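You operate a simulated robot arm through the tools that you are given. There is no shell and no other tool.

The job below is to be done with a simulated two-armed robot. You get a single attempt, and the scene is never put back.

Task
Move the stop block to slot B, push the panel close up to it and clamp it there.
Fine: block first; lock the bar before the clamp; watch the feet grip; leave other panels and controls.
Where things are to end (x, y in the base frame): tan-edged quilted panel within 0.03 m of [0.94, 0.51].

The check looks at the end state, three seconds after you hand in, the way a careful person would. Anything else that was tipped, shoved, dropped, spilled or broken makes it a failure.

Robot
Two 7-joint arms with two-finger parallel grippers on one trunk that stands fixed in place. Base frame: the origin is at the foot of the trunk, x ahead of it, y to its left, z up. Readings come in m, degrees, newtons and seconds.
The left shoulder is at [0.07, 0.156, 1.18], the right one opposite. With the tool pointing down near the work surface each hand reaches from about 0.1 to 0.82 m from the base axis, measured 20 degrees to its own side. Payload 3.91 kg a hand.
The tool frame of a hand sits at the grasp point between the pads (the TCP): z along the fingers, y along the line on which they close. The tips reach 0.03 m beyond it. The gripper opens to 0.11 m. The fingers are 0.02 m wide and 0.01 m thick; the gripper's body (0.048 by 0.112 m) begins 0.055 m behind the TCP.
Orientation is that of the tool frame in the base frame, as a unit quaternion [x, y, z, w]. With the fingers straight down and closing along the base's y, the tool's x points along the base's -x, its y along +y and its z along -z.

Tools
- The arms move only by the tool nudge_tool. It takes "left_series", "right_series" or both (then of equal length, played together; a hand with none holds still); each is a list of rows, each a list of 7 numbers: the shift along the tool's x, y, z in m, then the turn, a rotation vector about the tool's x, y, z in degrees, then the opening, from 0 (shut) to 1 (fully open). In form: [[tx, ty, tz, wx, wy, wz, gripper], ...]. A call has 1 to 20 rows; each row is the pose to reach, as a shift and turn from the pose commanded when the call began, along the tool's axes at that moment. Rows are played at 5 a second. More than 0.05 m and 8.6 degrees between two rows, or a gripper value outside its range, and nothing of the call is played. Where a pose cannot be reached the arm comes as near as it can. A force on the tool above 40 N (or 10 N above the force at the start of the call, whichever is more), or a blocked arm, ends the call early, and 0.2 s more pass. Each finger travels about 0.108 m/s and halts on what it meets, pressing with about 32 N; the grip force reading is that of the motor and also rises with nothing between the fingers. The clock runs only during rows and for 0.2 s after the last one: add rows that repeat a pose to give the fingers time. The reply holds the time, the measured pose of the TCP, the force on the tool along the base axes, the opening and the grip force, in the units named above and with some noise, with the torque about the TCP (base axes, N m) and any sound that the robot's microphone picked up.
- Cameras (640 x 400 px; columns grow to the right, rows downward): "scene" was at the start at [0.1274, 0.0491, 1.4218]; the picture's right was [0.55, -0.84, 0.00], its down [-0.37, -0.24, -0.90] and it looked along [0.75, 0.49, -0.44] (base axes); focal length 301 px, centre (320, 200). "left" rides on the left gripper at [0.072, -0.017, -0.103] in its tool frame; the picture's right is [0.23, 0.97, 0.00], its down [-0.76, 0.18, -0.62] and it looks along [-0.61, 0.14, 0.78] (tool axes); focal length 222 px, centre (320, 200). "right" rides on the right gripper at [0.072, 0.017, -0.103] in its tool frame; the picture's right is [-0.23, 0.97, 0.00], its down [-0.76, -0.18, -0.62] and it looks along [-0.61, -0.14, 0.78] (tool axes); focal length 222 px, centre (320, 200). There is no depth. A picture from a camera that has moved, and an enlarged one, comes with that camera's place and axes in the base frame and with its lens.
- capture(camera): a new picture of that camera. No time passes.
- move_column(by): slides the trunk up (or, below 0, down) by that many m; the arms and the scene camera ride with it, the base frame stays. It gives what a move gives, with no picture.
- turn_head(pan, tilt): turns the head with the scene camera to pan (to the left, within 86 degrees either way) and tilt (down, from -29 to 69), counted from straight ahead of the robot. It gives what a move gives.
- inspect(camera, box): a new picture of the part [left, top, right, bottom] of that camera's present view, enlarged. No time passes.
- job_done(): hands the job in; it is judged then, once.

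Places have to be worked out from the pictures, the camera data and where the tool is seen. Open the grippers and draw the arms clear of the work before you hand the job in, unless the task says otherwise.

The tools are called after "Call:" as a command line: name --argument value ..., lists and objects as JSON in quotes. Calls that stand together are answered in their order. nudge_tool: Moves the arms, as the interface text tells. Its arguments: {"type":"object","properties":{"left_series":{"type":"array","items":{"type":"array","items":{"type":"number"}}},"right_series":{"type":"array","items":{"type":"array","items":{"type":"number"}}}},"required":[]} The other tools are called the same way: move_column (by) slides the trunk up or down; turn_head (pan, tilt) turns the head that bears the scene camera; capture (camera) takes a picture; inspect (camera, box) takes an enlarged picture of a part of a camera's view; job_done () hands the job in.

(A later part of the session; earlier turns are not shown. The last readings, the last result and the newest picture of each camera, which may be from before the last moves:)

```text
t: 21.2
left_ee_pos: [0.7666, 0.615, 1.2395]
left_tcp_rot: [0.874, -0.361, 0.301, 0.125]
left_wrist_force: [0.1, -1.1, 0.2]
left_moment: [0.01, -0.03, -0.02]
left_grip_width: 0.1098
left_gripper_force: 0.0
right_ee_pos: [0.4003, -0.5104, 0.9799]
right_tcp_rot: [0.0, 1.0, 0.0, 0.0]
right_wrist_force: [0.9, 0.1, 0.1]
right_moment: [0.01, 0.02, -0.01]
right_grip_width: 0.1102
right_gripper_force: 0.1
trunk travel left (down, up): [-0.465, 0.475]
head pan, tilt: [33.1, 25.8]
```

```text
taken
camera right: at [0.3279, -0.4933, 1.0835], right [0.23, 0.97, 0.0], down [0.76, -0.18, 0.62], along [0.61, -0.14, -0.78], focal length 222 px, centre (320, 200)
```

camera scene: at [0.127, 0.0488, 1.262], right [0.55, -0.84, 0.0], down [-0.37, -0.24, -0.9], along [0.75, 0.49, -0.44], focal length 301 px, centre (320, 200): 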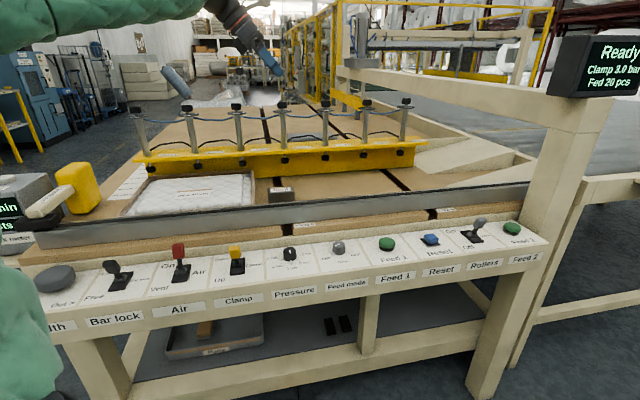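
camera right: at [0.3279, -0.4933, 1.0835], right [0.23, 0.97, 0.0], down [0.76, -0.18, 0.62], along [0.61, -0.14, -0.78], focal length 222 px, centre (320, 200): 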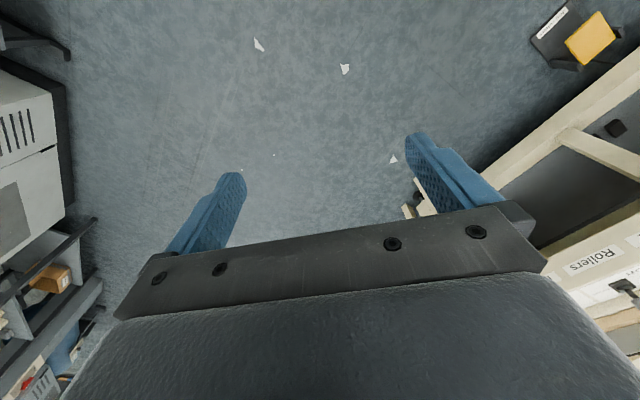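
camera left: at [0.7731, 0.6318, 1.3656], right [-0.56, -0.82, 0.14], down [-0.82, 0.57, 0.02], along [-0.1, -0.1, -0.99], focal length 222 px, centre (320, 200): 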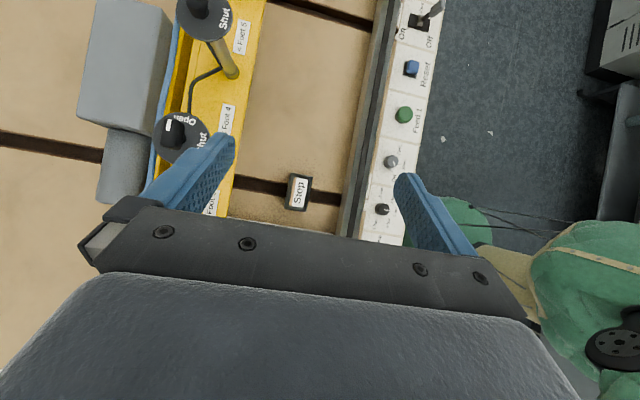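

The lowering went fine. The left camera now looks almost straight down, so I zoom on the block, slot, dials and the lever shapes.

Call:
inspect --camera "left" --box '[220, 130, 380, 240]'

Call:
inspect --camera "left" --box '[130, 0, 290, 220]'

Call:
inspect --camera "scene" --box '[30, 220, 270, 340]'

Call:
inspect --camera "scene" --box '[100, 90, 420, 220]'

```text
3.64 times, centred on (300, 185) of left
camera zoom: at [0.7731, 0.6318, 1.3656], right [-0.56, -0.82, 0.14], down [-0.82, 0.57, 0.02], along [-0.1, -0.1, -0.99], focal length 808 px, centre (393, 254)
```

zoom: 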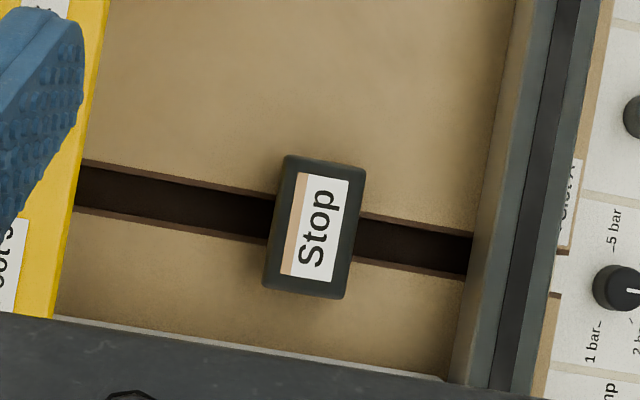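

```text
1.82 times, centred on (210, 110) of left
camera zoom: at [0.7731, 0.6318, 1.3656], right [-0.56, -0.82, 0.14], down [-0.82, 0.57, 0.02], along [-0.1, -0.1, -0.99], focal length 404 px, centre (520, 364)
```

zoom: 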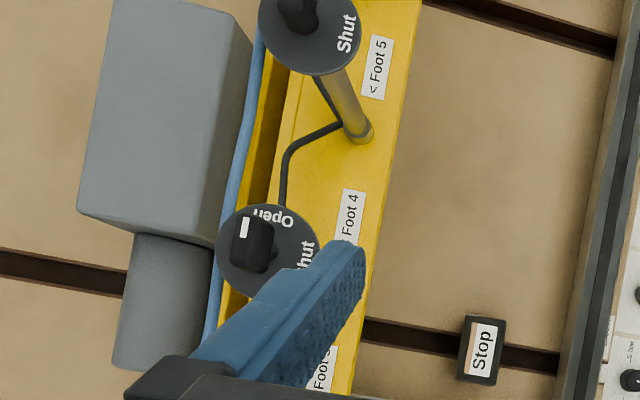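

```text
2.67 times, centred on (150, 280) of scene
camera zoom: at [0.127, 0.0488, 1.262], right [0.55, -0.84, 0.0], down [-0.37, -0.24, -0.9], along [0.75, 0.49, -0.44], focal length 802 px, centre (773, -13)
```

zoom: 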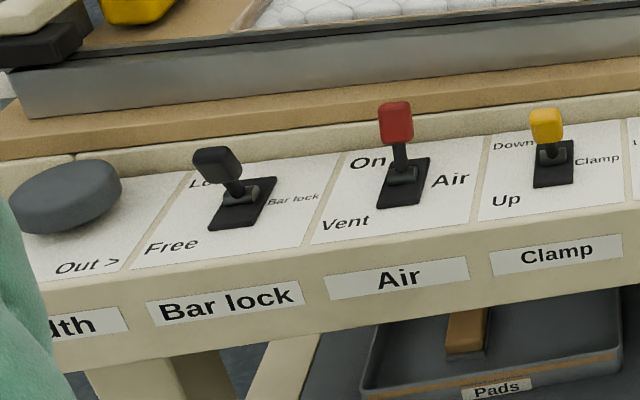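

```text
2.00 times, centred on (260, 155) of scene
camera zoom: at [0.127, 0.0488, 1.262], right [0.55, -0.84, 0.0], down [-0.37, -0.24, -0.9], along [0.75, 0.49, -0.44], focal length 602 px, centre (440, 290)
```

zoom: 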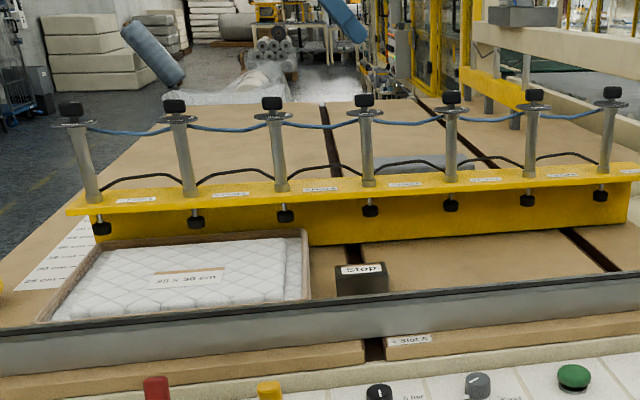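

Foot dials point to "Open", all feet are up, bar lock and clamp levers lean to "Free"/"Up", and air is On. The hand is within a few mm of being centred over the block, so I lower the trunk a further 0.15 m.

Call:
move_column --by -0.15

Call:
capture --camera "scene"

Call:
inspect --camera "left" --box '[160, 90, 480, 290]'

```text
t: 23.0
left_ee_pos: [0.7658, 0.6144, 1.0905]
left_tcp_rot: [0.873, -0.362, 0.301, 0.125]
left_wrist_force: [0.5, -0.2, -0.1]
left_moment: [-0.01, -0.01, 0.0]
left_grip_width: 0.1101
left_gripper_force: 0.0
right_ee_pos: [0.4006, -0.51, 0.8306]
right_tcp_rot: [0.0, 1.0, -0.001, -0.001]
right_wrist_force: [-0.2, -1.0, -0.4]
right_moment: [-0.01, -0.03, -0.02]
right_grip_width: 0.1101
right_gripper_force: 0.0
trunk travel left (down, up): [-0.315, 0.625]
head pan, tilt: [33.1, 25.8]
```

```text
taken
camera scene: at [0.1269, 0.0488, 1.112], right [0.55, -0.84, 0.0], down [-0.36, -0.24, -0.9], along [0.75, 0.49, -0.44], focal length 301 px, centre (320, 200)
```

scene: 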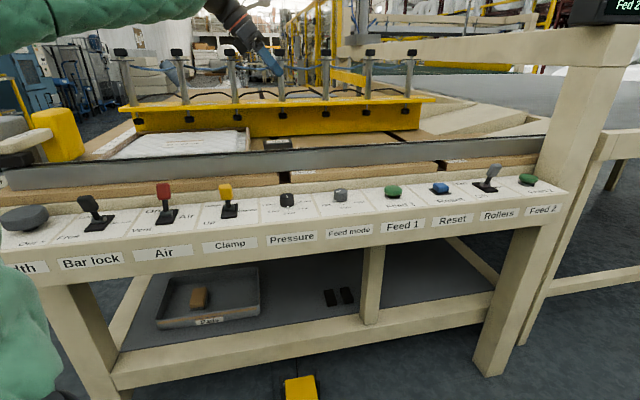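

```text
2.00 times, centred on (320, 190) of left
camera zoom: at [0.7731, 0.6318, 1.2156], right [-0.56, -0.82, 0.14], down [-0.82, 0.57, 0.02], along [-0.1, -0.1, -0.99], focal length 444 px, centre (320, 220)
```

zoom: 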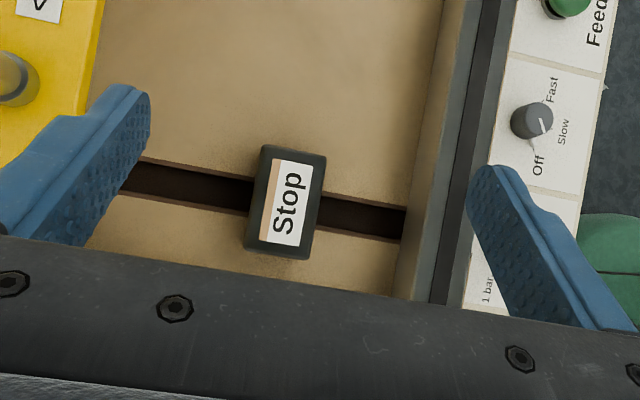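

The block centre is directly below the TCP in both axes. I descend to z≈0.94, with 8 mm back along e1 so the tilted pads centre on the block, and look again.

Call:
nudge_tool --left_series '[[-0.0247, 0, 0.0283, 0, 0, 0, 1], [-0.0494, 0, 0.0567, 0, 0, 0, 1], [-0.074, 0, 0.085, 0, 0, 0, 1], [-0.0987, 0, 0.1133, 0, 0, 0, 1], [-0.0987, 0, 0.1133, 0, 0, 0, 1]]'

Call:
capture --camera "left"

Call:
capture --camera "scene"

```text
t: 24.2
left_ee_pos: [0.7618, 0.6211, 0.9418]
left_tcp_rot: [0.873, -0.363, 0.3, 0.125]
left_wrist_force: [-1.2, -1.0, -0.1]
left_moment: [-0.02, -0.01, 0.02]
left_grip_width: 0.1097
left_gripper_force: 0.0
right_ee_pos: [0.4005, -0.5108, 0.8304]
right_tcp_rot: [0.0, 1.0, 0.0, 0.0]
right_wrist_force: [0.3, -0.2, -0.5]
right_moment: [0.0, 0.0, -0.01]
right_grip_width: 0.1101
right_gripper_force: 0.1
trunk travel left (down, up): [-0.315, 0.625]
head pan, tilt: [33.1, 25.8]
```

```text
taken
camera left: at [0.7685, 0.6377, 1.0679], right [-0.56, -0.82, 0.14], down [-0.82, 0.57, 0.02], along [-0.1, -0.1, -0.99], focal length 222 px, centre (320, 200)
```

left: 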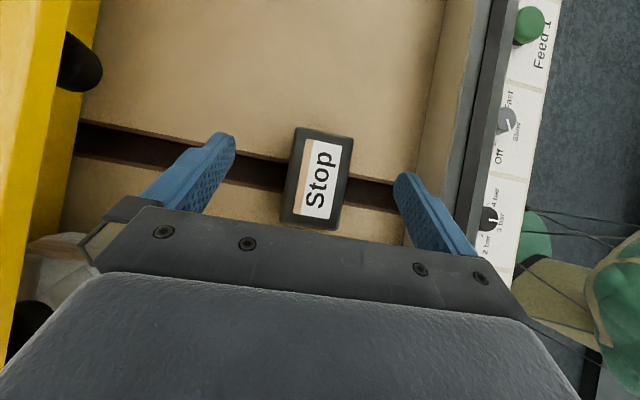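

```text
taken
camera scene: at [0.127, 0.0485, 1.1119], right [0.55, -0.84, 0.0], down [-0.37, -0.24, -0.9], along [0.75, 0.49, -0.44], focal length 301 px, centre (320, 200)
```

scene: 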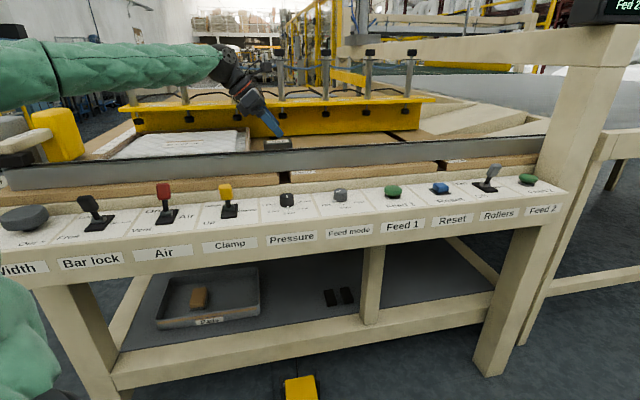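

Fingers straddle the block symmetrically with clearance from the bar and fence. I descend slowly the last 5 cm, watching the force.

Call:
nudge_tool --left_series '[[-0.0074, 0, 0.0095, 0, 0, 0, 1], [-0.0148, 0, 0.0189, 0, 0, 0, 1], [-0.0222, 0, 0.0284, 0, 0, 0, 1], [-0.0296, 0, 0.0378, 0, 0, 0, 1], [-0.0296, 0, 0.0378, 0, 0, 0, 1]]'

Call:
capture --camera "left"

Call:
inspect --camera "scene" --box '[180, 80, 380, 205]'

```text
t: 25.4
left_ee_pos: [0.7607, 0.6201, 0.8924]
left_tcp_rot: [0.873, -0.362, 0.301, 0.125]
left_wrist_force: [0.9, 1.4, -0.5]
left_moment: [-0.03, 0.0, 0.0]
left_grip_width: 0.1098
left_gripper_force: 0.0
right_ee_pos: [0.4021, -0.5116, 0.8301]
right_tcp_rot: [-0.001, 1.0, 0.0, 0.0]
right_wrist_force: [-0.7, -0.1, -0.8]
right_moment: [0.01, 0.0, -0.02]
right_grip_width: 0.11
right_gripper_force: 0.0
trunk travel left (down, up): [-0.315, 0.625]
head pan, tilt: [33.1, 25.8]
```

```text
taken
camera left: at [0.7683, 0.6375, 1.0182], right [-0.56, -0.82, 0.14], down [-0.82, 0.57, 0.02], along [-0.1, -0.1, -0.99], focal length 222 px, centre (320, 200)
```

left: 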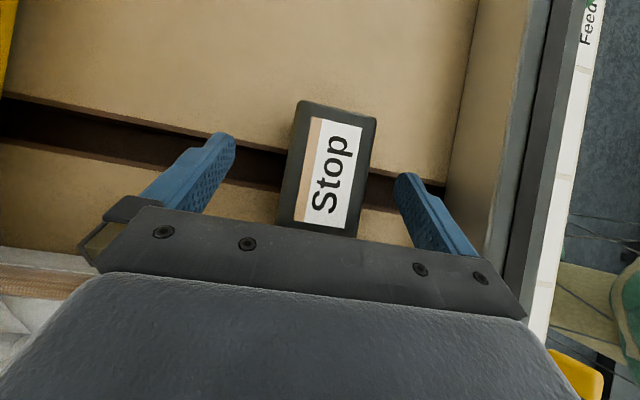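

```text
3.20 times, centred on (280, 142) of scene
camera zoom: at [0.127, 0.0487, 1.1119], right [0.55, -0.84, 0.0], down [-0.37, -0.24, -0.9], along [0.75, 0.49, -0.44], focal length 963 px, centre (448, 384)
```

zoom: 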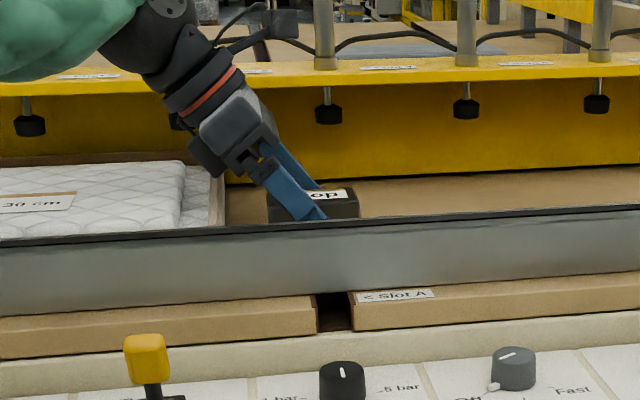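

Fingers straddle the block with tips just above the table and no contact force. Now I close the gripper on it.

Call:
nudge_tool --left_series '[[0, 0, 0, 0, 0, 0, 0.6], [0, 0, 0, 0, 0, 0, 0.4], [0, 0, 0, 0, 0, 0, 0.2], [0, 0, 0, 0, 0, 0, 0], [0, 0, 0, 0, 0, 0, 0], [0, 0, 0, 0, 0, 0, 0]]'

Call:
capture --camera "left"

```text
t: 26.8
left_ee_pos: [0.7609, 0.6204, 0.8925]
left_tcp_rot: [0.873, -0.362, 0.3, 0.125]
left_wrist_force: [0.4, 0.1, 0.7]
left_moment: [0.07, -0.01, -0.01]
left_grip_width: 0.05
left_gripper_force: 31.8
right_ee_pos: [0.4008, -0.5096, 0.8294]
right_tcp_rot: [0.001, 1.0, 0.0, -0.001]
right_wrist_force: [-0.1, -0.5, 0.6]
right_moment: [0.01, -0.01, -0.02]
right_grip_width: 0.11
right_gripper_force: 0.2
trunk travel left (down, up): [-0.315, 0.625]
head pan, tilt: [33.1, 25.8]
```

```text
taken
camera left: at [0.7684, 0.6376, 1.0183], right [-0.56, -0.82, 0.14], down [-0.82, 0.57, 0.02], along [-0.1, -0.1, -0.99], focal length 222 px, centre (320, 200)
```

left: 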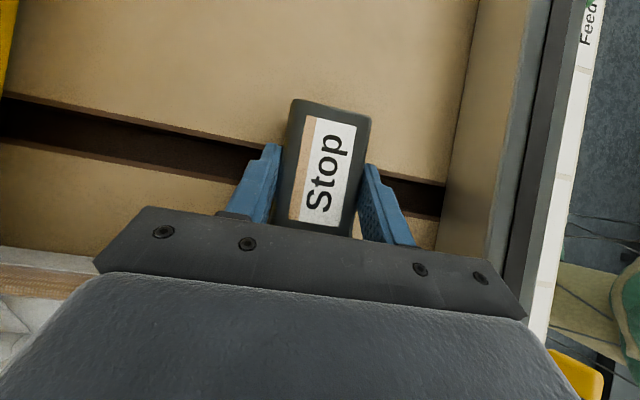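

Gripped at 0.050 m width with 32 N; the seated TCP is e1=0.0993, e2=0.977, z=0.8925. I lift slowly and check the load and picture.

Call:
nudge_tool --left_series '[[0.0062, 0, -0.0079, 0, 0, 0, 0], [0.0123, 0, -0.0158, 0, 0, 0, 0], [0.0246, 0, -0.0315, 0, 0, 0, 0], [0.0369, 0, -0.0473, 0, 0, 0, 0], [0.0493, 0, -0.063, 0, 0, 0, 0], [0.0493, 0, -0.063, 0, 0, 0, 0]]'

Call:
capture --camera "left"

Call:
inspect --camera "scene" --box '[180, 60, 380, 185]'

```text
t: 28.2
left_ee_pos: [0.7596, 0.6205, 0.9708]
left_tcp_rot: [0.874, -0.361, 0.301, 0.125]
left_wrist_force: [0.1, 0.4, -4.5]
left_moment: [0.04, -0.02, 0.03]
left_grip_width: 0.0496
left_gripper_force: 31.7
right_ee_pos: [0.4009, -0.5099, 0.8309]
right_tcp_rot: [-0.001, 1.0, 0.0, 0.0]
right_wrist_force: [0.6, 1.0, 0.3]
right_moment: [0.0, 0.01, 0.03]
right_grip_width: 0.1101
right_gripper_force: 0.0
trunk travel left (down, up): [-0.315, 0.625]
head pan, tilt: [33.1, 25.8]
```

```text
taken
camera left: at [0.7683, 0.6379, 1.0968], right [-0.56, -0.82, 0.14], down [-0.82, 0.57, 0.02], along [-0.1, -0.1, -0.99], focal length 222 px, centre (320, 200)
```

left: 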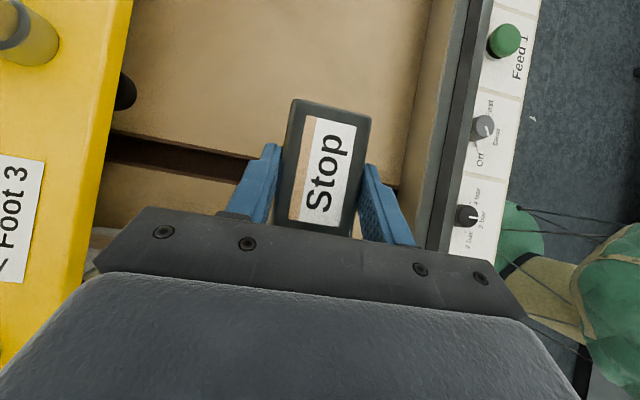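

```text
3.20 times, centred on (280, 122) of scene
camera zoom: at [0.1274, 0.0493, 1.1118], right [0.55, -0.84, 0.0], down [-0.37, -0.24, -0.9], along [0.75, 0.49, -0.44], focal length 963 px, centre (448, 448)
```

zoom: 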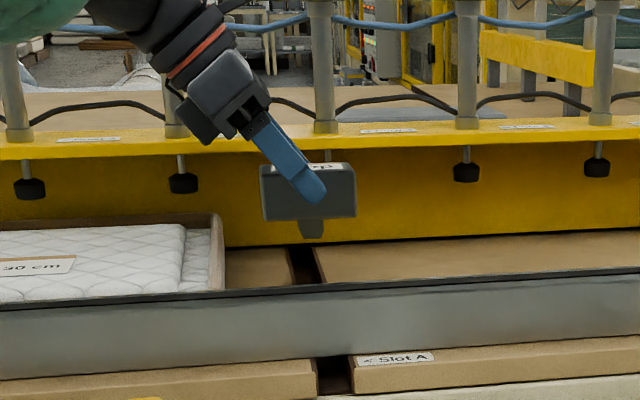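

The block came out cleanly (4.5 N, with a tapered tongue underneath) and nothing else moved. I carry it along the fence direction about 0.42 m toward slot B at this height.

Call:
nudge_tool --left_series '[[0.0278, 0, 0.0217, 0, 0, 0, 0], [0.0556, 0, 0.0434, 0, 0, 0, 0], [0.0834, 0, 0.0652, 0, 0, 0, 0], [0.1112, 0, 0.0869, 0, 0, 0, 0], [0.139, 0, 0.1086, 0, 0, 0, 0], [0.1668, 0, 0.1303, 0, 0, 0, 0], [0.1946, 0, 0.1521, 0, 0, 0, 0], [0.2224, 0, 0.1738, 0, 0, 0, 0], [0.2502, 0, 0.1955, 0, 0, 0, 0], [0.278, 0, 0.2172, 0, 0, 0, 0], [0.3058, 0, 0.239, 0, 0, 0, 0], [0.3337, 0, 0.2607, 0, 0, 0, 0], [0.3337, 0, 0.2607, 0, 0, 0, 0]]'

Call:
capture --camera "left"

Call:
capture --camera "scene"

```text
t: 31.0
left_ee_pos: [1.0589, 0.3195, 0.9713]
left_tcp_rot: [0.874, -0.362, 0.3, 0.124]
left_wrist_force: [-0.4, -0.4, -4.7]
left_moment: [0.06, 0.05, 0.04]
left_grip_width: 0.0498
left_gripper_force: 31.9
right_ee_pos: [0.4014, -0.5112, 0.8306]
right_tcp_rot: [0.0, 1.0, 0.0, 0.0]
right_wrist_force: [-0.3, -0.5, -0.4]
right_moment: [0.01, -0.01, -0.03]
right_grip_width: 0.1098
right_gripper_force: 0.1
trunk travel left (down, up): [-0.315, 0.625]
head pan, tilt: [33.1, 25.8]
```

```text
taken
camera left: at [1.0651, 0.3387, 1.099], right [-0.56, -0.82, 0.14], down [-0.82, 0.57, 0.02], along [-0.1, -0.1, -0.99], focal length 222 px, centre (320, 200)
```

left: 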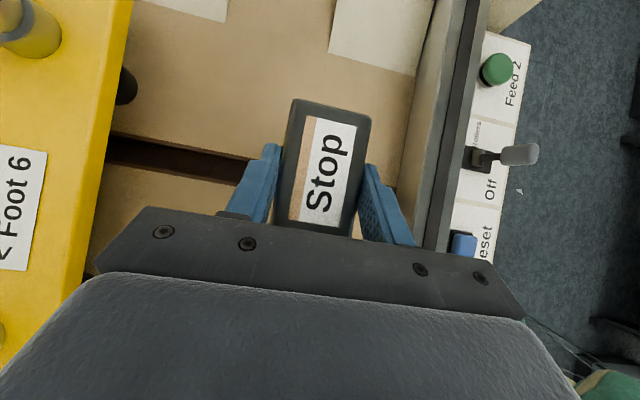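

```text
taken
camera scene: at [0.1268, 0.0484, 1.112], right [0.55, -0.84, 0.0], down [-0.36, -0.24, -0.9], along [0.75, 0.49, -0.44], focal length 301 px, centre (320, 200)
```

scene: 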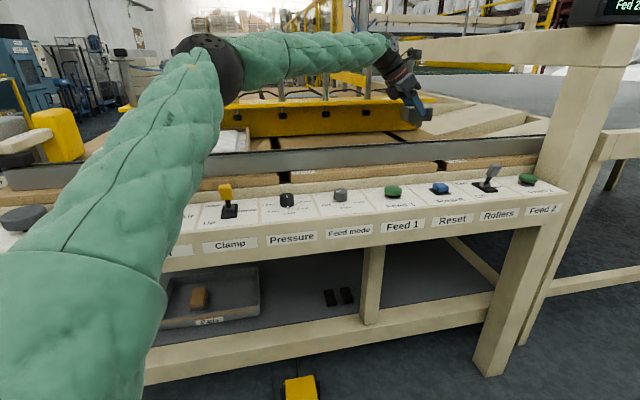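

Slot B is reached with no limit flagged. I zoom the left view to compare slot B's edges with where slot A's appeared relative to the block at the same height.

Call:
inspect --camera "left" --box '[90, 100, 290, 225]'

Call:
inspect --camera "left" --box '[340, 120, 460, 220]'

Call:
inspect --camera "scene" --box '[340, 30, 500, 150]'

```text
3.20 times, centred on (190, 162) of left
camera zoom: at [1.0651, 0.3387, 1.099], right [-0.56, -0.82, 0.14], down [-0.82, 0.57, 0.02], along [-0.1, -0.1, -0.99], focal length 711 px, centre (736, 320)
```

zoom: 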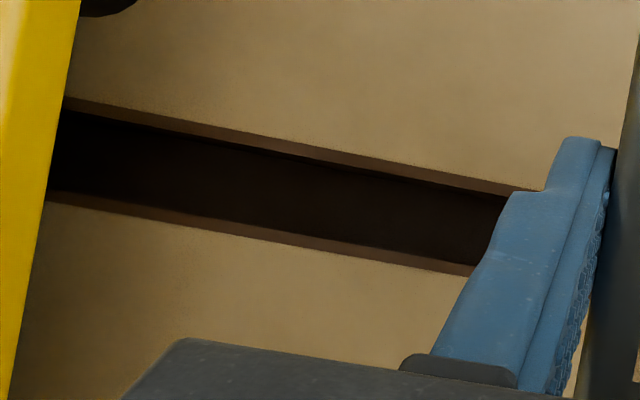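

```text
4.00 times, centred on (400, 170) of left
camera zoom: at [1.0651, 0.3387, 1.099], right [-0.56, -0.82, 0.14], down [-0.82, 0.57, 0.02], along [-0.1, -0.1, -0.99], focal length 888 px, centre (0, 320)
```

zoom: 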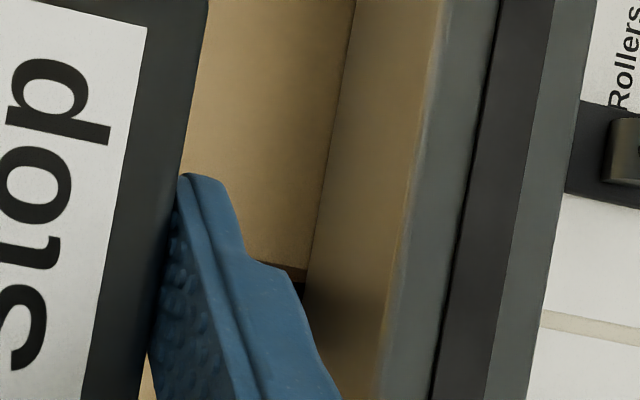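

```text
3.33 times, centred on (420, 90) of scene
camera zoom: at [0.1268, 0.0484, 1.112], right [0.55, -0.84, 0.0], down [-0.36, -0.24, -0.9], along [0.75, 0.49, -0.44], focal length 1003 px, centre (-13, 567)
```

zoom: 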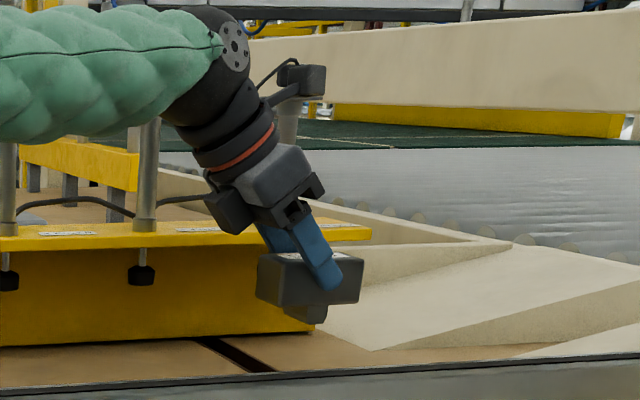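

Slot B's centreline measures e1≈0.527 here against slot A's 0.108, a spacing of about 0.4195, so the block needs about 3.5 mm back. I correct that and descend most of the way, stopping 2 cm above seated.

Call:
nudge_tool --left_series '[[-0.0028, 0, -0.0022, 0, 0, 0, 0], [-0.0121, 0, 0.0096, 0, 0, 0, 0], [-0.0213, 0, 0.0214, 0, 0, 0, 0], [-0.0305, 0, 0.0333, 0, 0, 0, 0], [-0.0367, 0, 0.0411, 0, 0, 0, 0], [-0.0367, 0, 0.0411, 0, 0, 0, 0]]'

Call:
capture --camera "left"

Call:
inspect --camera "scene" --box '[340, 50, 500, 170]'

```text
t: 32.4
left_ee_pos: [1.0572, 0.324, 0.9163]
left_tcp_rot: [0.874, -0.36, 0.301, 0.124]
left_wrist_force: [-0.4, 0.5, -5.1]
left_moment: [0.05, 0.0, 0.0]
left_grip_width: 0.0498
left_gripper_force: 31.6
right_ee_pos: [0.4021, -0.5101, 0.8307]
right_tcp_rot: [-0.002, 1.0, 0.0, 0.0]
right_wrist_force: [0.4, 0.5, -0.9]
right_moment: [0.0, 0.0, 0.0]
right_grip_width: 0.1101
right_gripper_force: 0.1
trunk travel left (down, up): [-0.315, 0.625]
head pan, tilt: [33.1, 25.8]
```

```text
taken
camera left: at [1.0641, 0.3418, 1.0417], right [-0.56, -0.82, 0.14], down [-0.82, 0.57, 0.02], along [-0.1, -0.1, -0.99], focal length 222 px, centre (320, 200)
```

left: 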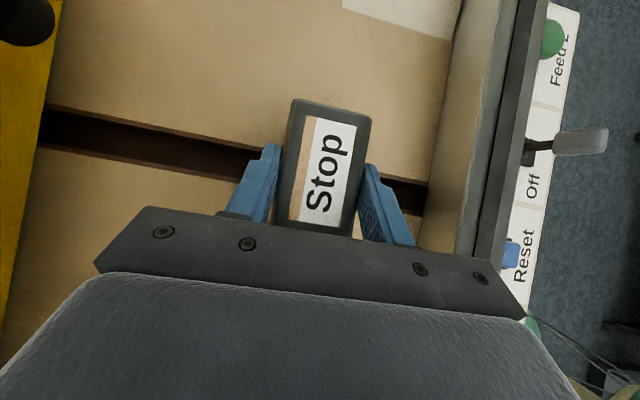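

```text
3.33 times, centred on (420, 110) of scene
camera zoom: at [0.1276, 0.0488, 1.1118], right [0.55, -0.84, 0.0], down [-0.37, -0.24, -0.9], along [0.75, 0.49, -0.44], focal length 1003 px, centre (-13, 500)
```

zoom: 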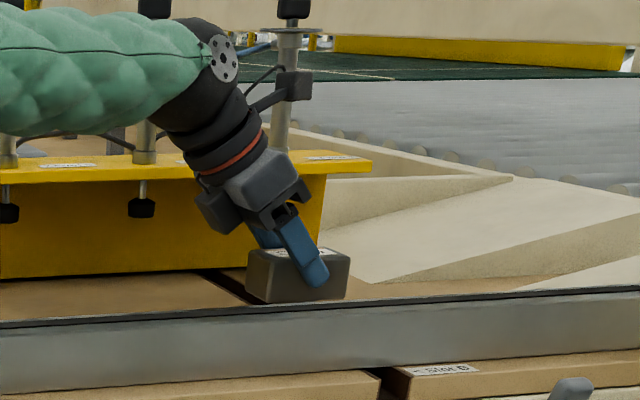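

The block bottom is now about 2.4 cm above the table. I re-measure the slot edges from this closer view before inserting the tongue.

Call:
inspect --camera "left" --box '[60, 90, 280, 220]'

Call:
inspect --camera "left" --box '[340, 130, 460, 230]'

```text
2.91 times, centred on (170, 155) of left
camera zoom: at [1.0641, 0.3418, 1.0417], right [-0.56, -0.82, 0.14], down [-0.82, 0.57, 0.02], along [-0.1, -0.1, -0.99], focal length 646 px, centre (756, 331)
```

zoom: 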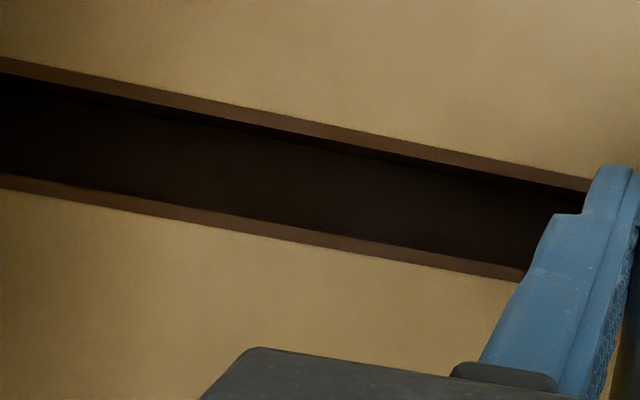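

```text
4.00 times, centred on (400, 180) of left
camera zoom: at [1.0641, 0.3418, 1.0417], right [-0.56, -0.82, 0.14], down [-0.82, 0.57, 0.02], along [-0.1, -0.1, -0.99], focal length 888 px, centre (0, 280)
```

zoom: 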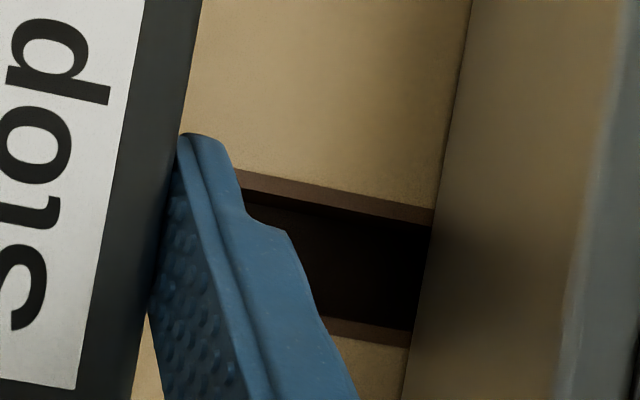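

The slot centre is at e1≈0.528 and the tongue at about 0.5265, so I add 1.5 mm and lower gently to the seated height, watching the vertical force.

Call:
nudge_tool --left_series '[[0.0012, 0, 0.0009, 0, 0, 0, 0], [-0.0025, 0, 0.0056, 0, 0, 0, 0], [-0.0062, 0, 0.0104, 0, 0, 0, 0], [-0.0098, 0, 0.015, 0, 0, 0, 0], [-0.0123, 0, 0.0181, 0, 0, 0, 0], [-0.0123, 0, 0.0181, 0, 0, 0, 0]]'

Call:
capture --camera "left"

Call:
inspect --camera "scene" --box '[340, 50, 500, 170]'

```text
t: 33.8
left_ee_pos: [1.0573, 0.3217, 0.8936]
left_tcp_rot: [0.874, -0.362, 0.3, 0.124]
left_wrist_force: [0.1, -0.5, -4.5]
left_moment: [0.02, 0.06, 0.0]
left_grip_width: 0.0497
left_gripper_force: 31.3
right_ee_pos: [0.401, -0.51, 0.8302]
right_tcp_rot: [0.0, 1.0, 0.0, 0.0]
right_wrist_force: [-0.8, -1.1, -0.4]
right_moment: [0.01, 0.01, -0.01]
right_grip_width: 0.11
right_gripper_force: 0.0
trunk travel left (down, up): [-0.315, 0.625]
head pan, tilt: [33.1, 25.8]
```

```text
taken
camera left: at [1.0658, 0.3395, 1.0196], right [-0.56, -0.82, 0.14], down [-0.82, 0.57, 0.02], along [-0.1, -0.1, -0.99], focal length 222 px, centre (320, 200)
```

left: 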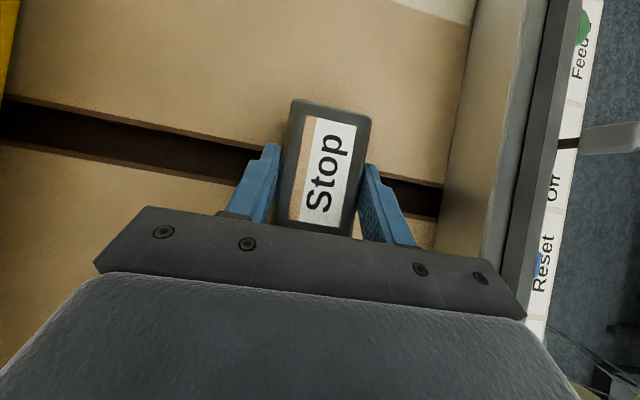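

```text
3.33 times, centred on (420, 110) of scene
camera zoom: at [0.1276, 0.0488, 1.1118], right [0.55, -0.84, 0.0], down [-0.37, -0.24, -0.9], along [0.75, 0.49, -0.44], focal length 1003 px, centre (-13, 500)
```

zoom: 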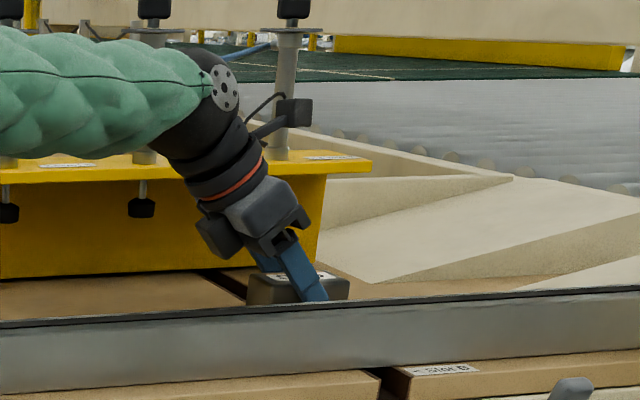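

The weight is still 4.5 N on the hand, so the block is about 1 mm above its seat with the tongue in the slot. I lower 1 mm at a time.

Call:
nudge_tool --left_series '[[-0.0006, 0, 0.0008, 0, 0, 0, 0], [-0.0012, 0, 0.0016, 0, 0, 0, 0], [-0.0015, 0, 0.002, 0, 0, 0, 0], [-0.0015, 0, 0.002, 0, 0, 0, 0]]'

```text
t: 34.8
left_ee_pos: [1.0597, 0.3209, 0.8917]
left_tcp_rot: [0.873, -0.362, 0.301, 0.124]
left_wrist_force: [1.7, 1.7, 1.8]
left_moment: [-0.09, 0.01, 0.06]
left_grip_width: 0.0498
left_gripper_force: 32.3
right_ee_pos: [0.4013, -0.5106, 0.831]
right_tcp_rot: [-0.001, 1.0, 0.0, 0.0]
right_wrist_force: [0.0, 0.6, 0.0]
right_moment: [0.0, 0.0, 0.02]
right_grip_width: 0.1099
right_gripper_force: 0.1
trunk travel left (down, up): [-0.315, 0.625]
head pan, tilt: [33.1, 25.8]
```

The load reversed to +1.8 N at z=0.892, the same height as in slot A, so the block is seated. I open the gripper and check.

Call:
nudge_tool --left_series '[[0, 0, 0, 0, 0, 0, 0.6], [0, 0, 0, 0, 0, 0, 0.8], [0, 0, 0, 0, 0, 0, 0.9], [0, 0, 0, 0, 0, 0, 0.9]]'

Call:
capture --camera "left"

```text
t: 35.8
left_ee_pos: [1.0593, 0.3226, 0.8919]
left_tcp_rot: [0.873, -0.362, 0.301, 0.125]
left_wrist_force: [-0.3, 0.9, 1.2]
left_moment: [-0.01, -0.01, -0.02]
left_grip_width: 0.0992
left_gripper_force: 0.1
right_ee_pos: [0.4012, -0.5095, 0.8306]
right_tcp_rot: [-0.001, 1.0, 0.0, 0.0]
right_wrist_force: [-0.6, 0.2, -0.1]
right_moment: [-0.04, 0.02, 0.0]
right_grip_width: 0.1101
right_gripper_force: 0.0
trunk travel left (down, up): [-0.315, 0.625]
head pan, tilt: [33.1, 25.8]
```

```text
taken
camera left: at [1.0658, 0.3394, 1.0175], right [-0.56, -0.82, 0.14], down [-0.82, 0.57, 0.02], along [-0.1, -0.1, -0.99], focal length 222 px, centre (320, 200)
```

left: 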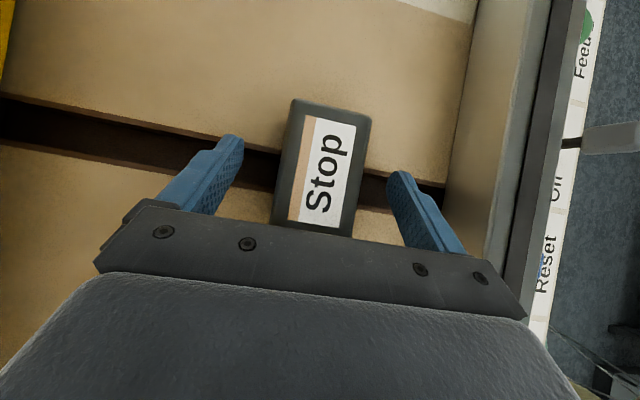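

The block stands free in slot B. I raise the hand straight up and look at it from above.

Call:
nudge_tool --left_series '[[0.0123, 0, -0.0158, 0, 0, 0, 0.9], [0.0308, 0, -0.0394, 0, 0, 0, 0.9], [0.0554, 0, -0.0709, 0, 0, 0, 0.9], [0.0801, 0, -0.1024, 0, 0, 0, 0.9], [0.0985, 0, -0.1261, 0, 0, 0, 0.9], [0.0985, 0, -0.1261, 0, 0, 0, 0.9]]'

Call:
inspect --camera "left" --box '[180, 90, 480, 260]'

Call:
capture --camera "scene"

```text
t: 37.2
left_ee_pos: [1.0548, 0.3254, 1.0509]
left_tcp_rot: [0.874, -0.362, 0.301, 0.125]
left_wrist_force: [0.5, 0.2, 0.6]
left_moment: [0.01, -0.03, -0.02]
left_grip_width: 0.0991
left_gripper_force: 0.1
right_ee_pos: [0.4022, -0.5107, 0.8308]
right_tcp_rot: [-0.001, 1.0, 0.0, 0.0]
right_wrist_force: [-0.6, 0.0, 0.2]
right_moment: [0.03, 0.0, 0.0]
right_grip_width: 0.1099
right_gripper_force: 0.0
trunk travel left (down, up): [-0.315, 0.625]
head pan, tilt: [33.1, 25.8]
```

```text
2.13 times, centred on (330, 175) of left
camera zoom: at [1.0628, 0.3423, 1.1767], right [-0.56, -0.82, 0.14], down [-0.82, 0.57, 0.02], along [-0.1, -0.1, -0.99], focal length 474 px, centre (299, 253)
```

zoom: 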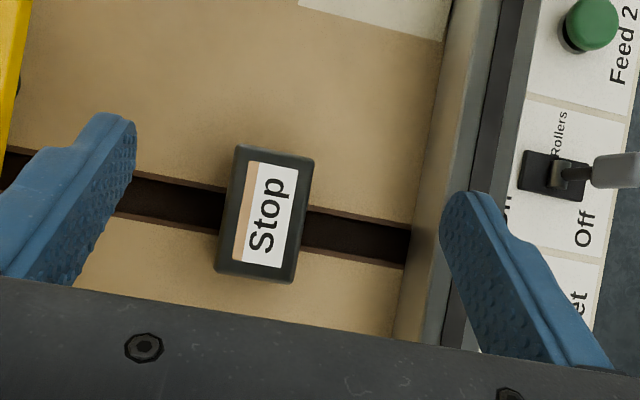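

```text
taken
camera scene: at [0.1275, 0.0487, 1.1118], right [0.55, -0.84, 0.0], down [-0.37, -0.24, -0.9], along [0.75, 0.49, -0.44], focal length 301 px, centre (320, 200)
```

scene: 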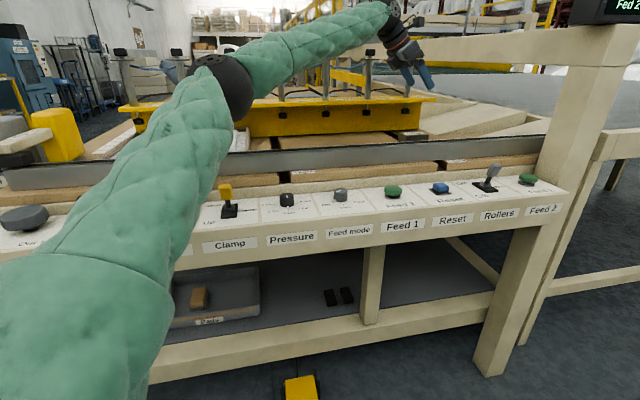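

The block is seated squarely in slot B (centre e1≈0.527, e2≈0.978). Next I raise the trunk by 0.16 m so the elbow stays clear of the meter and pusher, then bring the hand back along the table toward the panel's trailing edge.

Call:
move_column --by 0.16

Call:
nudge_tool --left_series '[[-0.0315, -0.003, -0.0246, 0, -2, 0, 0.9], [-0.063, -0.006, -0.0493, 0, -4, 0, 0.9], [-0.0946, -0.009, -0.0739, 0, -6, 0, 0.9], [-0.1261, -0.012, -0.0985, 0, -8, 0, 0.9], [-0.1576, -0.015, -0.1231, 0, -10, 0, 0.9], [-0.1891, -0.018, -0.1478, 0, -12, 0, 0.9], [-0.2206, -0.021, -0.1724, 0, -14, 0, 0.9], [-0.2522, -0.024, -0.197, 0, -16, 0, 0.9], [-0.2837, -0.027, -0.2217, 0, -18, 0, 0.9], [-0.3152, -0.03, -0.2463, 0, -20, 0, 0.9], [-0.3467, -0.033, -0.2709, 0, -24, 0, 0.9], [-0.3782, -0.036, -0.2955, 0, -28, 0, 0.9], [-0.4098, -0.039, -0.3202, 0, -32, 0, 0.9], [-0.4413, -0.042, -0.3448, 0, -35, 0, 0.9], [-0.4728, -0.044, -0.3694, 0, -38, 0, 0.9], [-0.4728, -0.044, -0.3694, 0, -38, 0, 0.9]]'

Call:
capture --camera "left"

Call:
capture --camera "scene"

```text
t: 39.0
left_ee_pos: [1.0568, 0.3249, 1.2098]
left_tcp_rot: [0.874, -0.361, 0.301, 0.124]
left_wrist_force: [-0.8, 0.5, 0.0]
left_moment: [0.0, -0.01, 0.01]
left_grip_width: 0.0991
left_gripper_force: 0.1
right_ee_pos: [0.4023, -0.5125, 0.9894]
right_tcp_rot: [-0.001, 1.0, 0.0, -0.001]
right_wrist_force: [0.3, -0.7, 0.2]
right_moment: [0.01, 0.02, 0.01]
right_grip_width: 0.11
right_gripper_force: 0.1
trunk travel left (down, up): [-0.475, 0.465]
head pan, tilt: [33.1, 25.8]
```

```text
t: 42.4
left_ee_pos: [0.6616, 0.7789, 1.2095]
left_tcp_rot: [0.924, -0.382, 0.0, 0.001]
left_wrist_force: [-0.1, 0.3, -0.1]
left_moment: [-0.01, 0.03, 0.03]
left_grip_width: 0.0991
left_gripper_force: 0.0
right_ee_pos: [0.4013, -0.5099, 0.9895]
right_tcp_rot: [-0.001, 1.0, 0.0, 0.0]
right_wrist_force: [-0.2, -0.2, 0.4]
right_moment: [-0.01, 0.0, 0.04]
right_grip_width: 0.1099
right_gripper_force: 0.2
trunk travel left (down, up): [-0.475, 0.465]
head pan, tilt: [33.1, 25.8]
```

```text
taken
camera left: at [0.7245, 0.7408, 1.3133], right [-0.53, -0.85, 0.0], down [-0.66, 0.41, 0.62], along [-0.53, 0.33, -0.78], focal length 222 px, centre (320, 200)
```

left: 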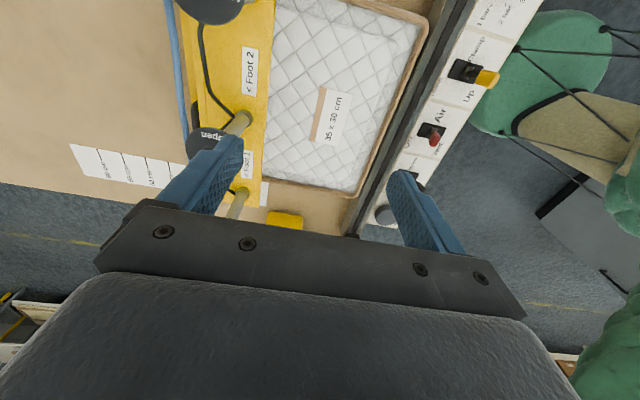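

```text
taken
camera scene: at [0.1276, 0.0483, 1.2718], right [0.55, -0.84, 0.0], down [-0.37, -0.24, -0.9], along [0.75, 0.49, -0.44], focal length 301 px, centre (320, 200)
```

scene: 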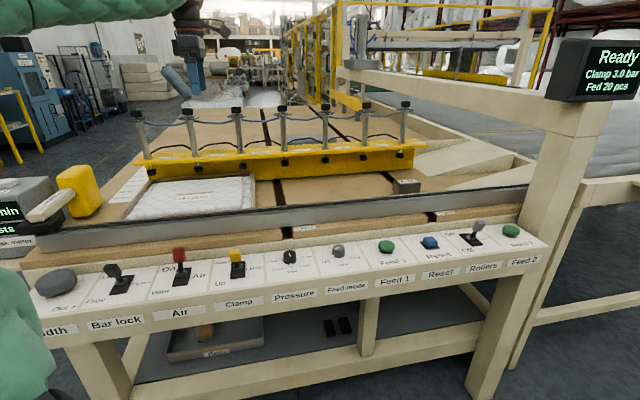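

The hand is vertical over the panel, at e1≈−0.083. I zoom on the trailing edge and the pusher to measure the gap I'll descend into.

Call:
inspect --camera "left" --box '[230, 120, 410, 240]'

Call:
inspect --camera "scene" --box '[0, 140, 280, 270]'

```text
3.33 times, centred on (320, 180) of left
camera zoom: at [0.7245, 0.7408, 1.3133], right [-0.53, -0.85, 0.0], down [-0.66, 0.41, 0.62], along [-0.53, 0.33, -0.78], focal length 740 px, centre (320, 267)
```

zoom: 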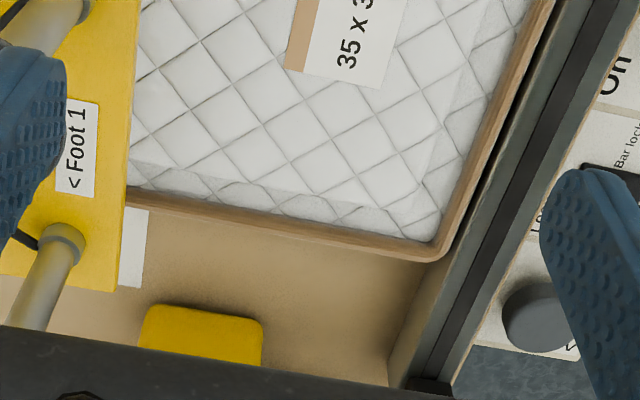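

```text
2.29 times, centred on (140, 205) of scene
camera zoom: at [0.1276, 0.0483, 1.2718], right [0.55, -0.84, 0.0], down [-0.37, -0.24, -0.9], along [0.75, 0.49, -0.44], focal length 688 px, centre (731, 189)
```

zoom: 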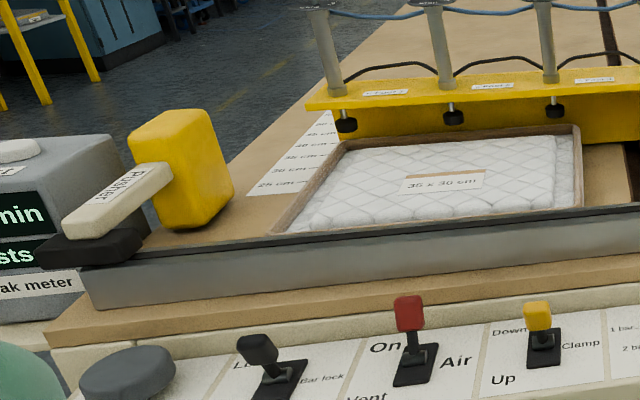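

The pusher's face is at e1≈−0.44 and the panel's trailing edge at e1≈−0.31, leaving a 13 cm gap. I move above it (e1=−0.345, e2=1.00) and come down to z≈1.05.

Call:
nudge_tool --left_series '[[-0.0437, 0.0031, 0, 0, 0, 0, 0.9], [-0.0873, 0.0062, 0, 0, 0, 0, 0.9], [-0.131, 0.0093, 0, 0, 0, 0, 0.9], [-0.1747, 0.0123, 0, 0, 0, 0, 0.9], [-0.2183, 0.0154, 0, 0, 0, 0, 0.9], [-0.262, 0.0185, 0, 0, 0, 0, 0.9], [-0.262, 0.0185, 0.04, 0, 0, 0, 0.9], [-0.262, 0.0185, 0.08, 0, 0, 0, 0.9], [-0.262, 0.0185, 0.12, 0, 0, 0, 0.9], [-0.262, 0.0185, 0.16, 0, 0, 0, 0.9], [-0.262, 0.0185, 0.16, 0, 0, 0, 0.9]]'

Call:
capture --camera "left"

Call:
capture --camera "scene"

```text
t: 44.8
left_ee_pos: [0.4644, 0.95, 1.0499]
left_tcp_rot: [0.924, -0.382, 0.001, -0.001]
left_wrist_force: [-1.3, -0.1, -0.2]
left_moment: [0.01, 0.01, -0.03]
left_grip_width: 0.0989
left_gripper_force: 0.1
right_ee_pos: [0.4003, -0.5104, 0.9904]
right_tcp_rot: [-0.001, 1.0, 0.0, 0.0]
right_wrist_force: [-0.7, 0.1, -0.8]
right_moment: [0.02, -0.01, 0.03]
right_grip_width: 0.11
right_gripper_force: 0.0
trunk travel left (down, up): [-0.475, 0.465]
head pan, tilt: [33.1, 25.8]
```

```text
taken
camera left: at [0.5268, 0.9117, 1.1538], right [-0.53, -0.85, 0.0], down [-0.67, 0.41, 0.62], along [-0.53, 0.33, -0.78], focal length 222 px, centre (320, 200)
```

left: 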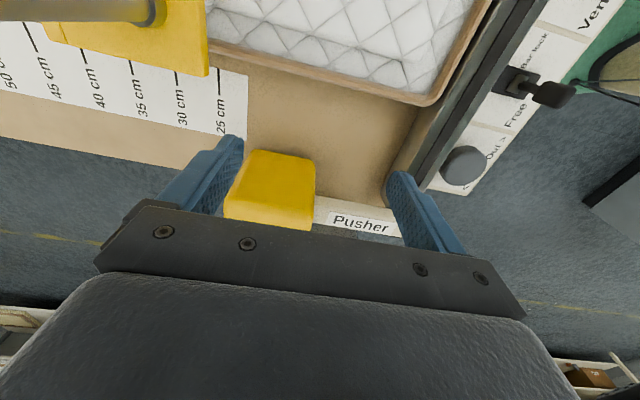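

```text
taken
camera scene: at [0.127, 0.0485, 1.2719], right [0.55, -0.84, 0.0], down [-0.37, -0.24, -0.9], along [0.75, 0.49, -0.44], focal length 301 px, centre (320, 200)
```

scene: 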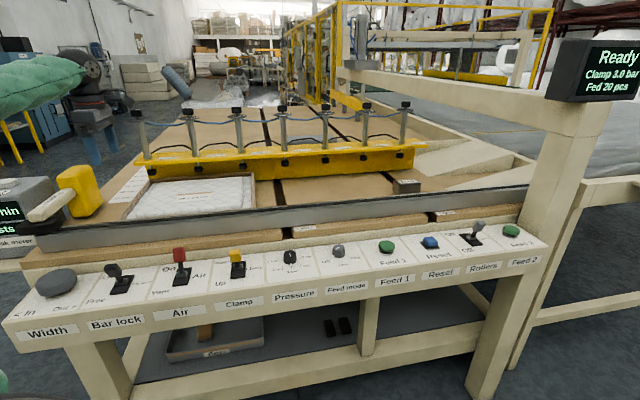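

Descent spot confirmed: trailing edge at e1≈−0.313, pusher face at −0.435, finger front at about −0.333. I lower to z≈0.889 so the fingertips sit just above the table.

Call:
nudge_tool --left_series '[[0, 0, 0.04, 0, 0, 0, 0.9], [0, 0, 0.08, 0, 0, 0, 0.9], [0, 0, 0.12, 0, 0, 0, 0.9], [0, 0, 0.145, 0, 0, 0, 0.9], [0, 0, 0.161, 0, 0, 0, 0.9], [0, 0, 0.161, 0, 0, 0, 0.9]]'

Call:
capture --camera "left"

Call:
capture --camera "scene"

```text
t: 46.2
left_ee_pos: [0.4641, 0.952, 0.8887]
left_tcp_rot: [0.924, -0.383, 0.001, 0.0]
left_wrist_force: [-0.9, 0.6, 0.6]
left_moment: [-0.03, 0.03, 0.01]
left_grip_width: 0.099
left_gripper_force: 0.0
right_ee_pos: [0.4012, -0.5112, 0.9906]
right_tcp_rot: [-0.002, 1.0, 0.0, 0.0]
right_wrist_force: [0.3, -0.2, 0.6]
right_moment: [0.0, 0.01, -0.01]
right_grip_width: 0.1101
right_gripper_force: 0.0
trunk travel left (down, up): [-0.475, 0.465]
head pan, tilt: [33.1, 25.8]
```

```text
taken
camera left: at [0.5262, 0.9125, 0.993], right [-0.53, -0.85, 0.0], down [-0.67, 0.41, 0.62], along [-0.53, 0.33, -0.78], focal length 222 px, centre (320, 200)
```

left: 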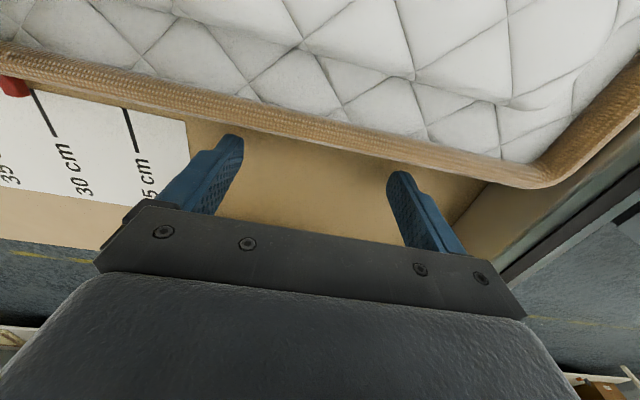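

```text
taken
camera scene: at [0.1269, 0.0487, 1.2719], right [0.55, -0.84, 0.0], down [-0.36, -0.24, -0.9], along [0.75, 0.49, -0.44], focal length 301 px, centre (320, 200)
```

scene: 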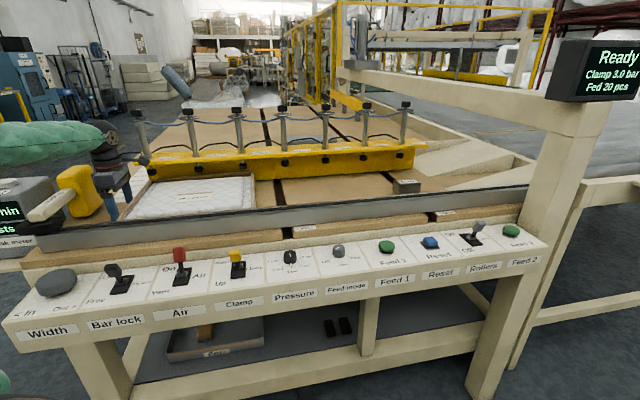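

Both fingers are about 2 cm behind the panel's trailing edge and clear of the pusher and bar. I start the push slowly along the fence, 0.10 m first, and check that it slides square.

Call:
nudge_tool --left_series '[[0.01, 0, 0, 0, 0, 0, 0.9], [0.02, 0, 0, 0, 0, 0, 0.9], [0.03, 0, 0, 0, 0, 0, 0.9], [0.04, 0, 0, 0, 0, 0, 0.9], [0.05, 0, 0, 0, 0, 0, 0.9], [0.06, 0, 0, 0, 0, 0, 0.9], [0.07, 0, 0, 0, 0, 0, 0.9], [0.08, 0, 0, 0, 0, 0, 0.9], [0.09, 0, 0, 0, 0, 0, 0.9], [0.1, 0, 0, 0, 0, 0, 0.9]]'

Call:
capture --camera "left"

Call:
capture --camera "scene"

```text
t: 48.4
left_ee_pos: [0.534, 0.8822, 0.889]
left_tcp_rot: [0.924, -0.382, 0.0, -0.001]
left_wrist_force: [0.3, -0.7, -0.7]
left_moment: [-0.03, -0.02, 0.01]
left_grip_width: 0.0991
left_gripper_force: 0.0
right_ee_pos: [0.4013, -0.5108, 0.9912]
right_tcp_rot: [-0.001, 1.0, 0.0, -0.001]
right_wrist_force: [-0.1, -0.8, -0.4]
right_moment: [0.02, -0.02, -0.01]
right_grip_width: 0.1098
right_gripper_force: 0.1
trunk travel left (down, up): [-0.475, 0.465]
head pan, tilt: [33.1, 25.8]
```

```text
taken
camera left: at [0.5976, 0.8427, 0.9929], right [-0.53, -0.85, 0.0], down [-0.66, 0.41, 0.62], along [-0.53, 0.33, -0.78], focal length 222 px, centre (320, 200)
```

left: 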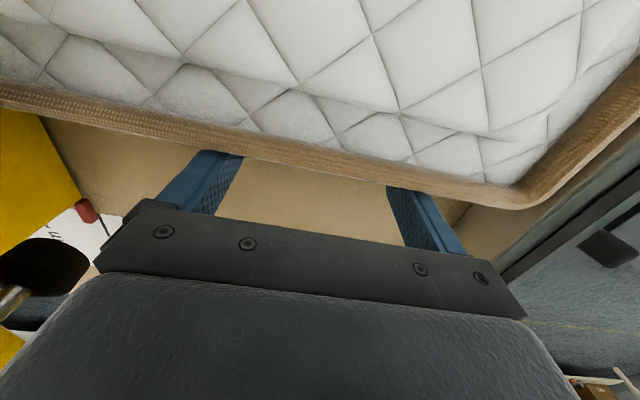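

```text
taken
camera scene: at [0.1272, 0.0489, 1.2718], right [0.55, -0.84, 0.0], down [-0.37, -0.24, -0.9], along [0.75, 0.49, -0.44], focal length 301 px, centre (320, 200)
```

scene: 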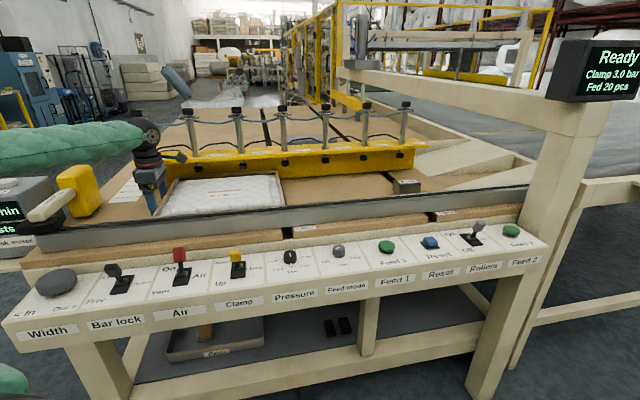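

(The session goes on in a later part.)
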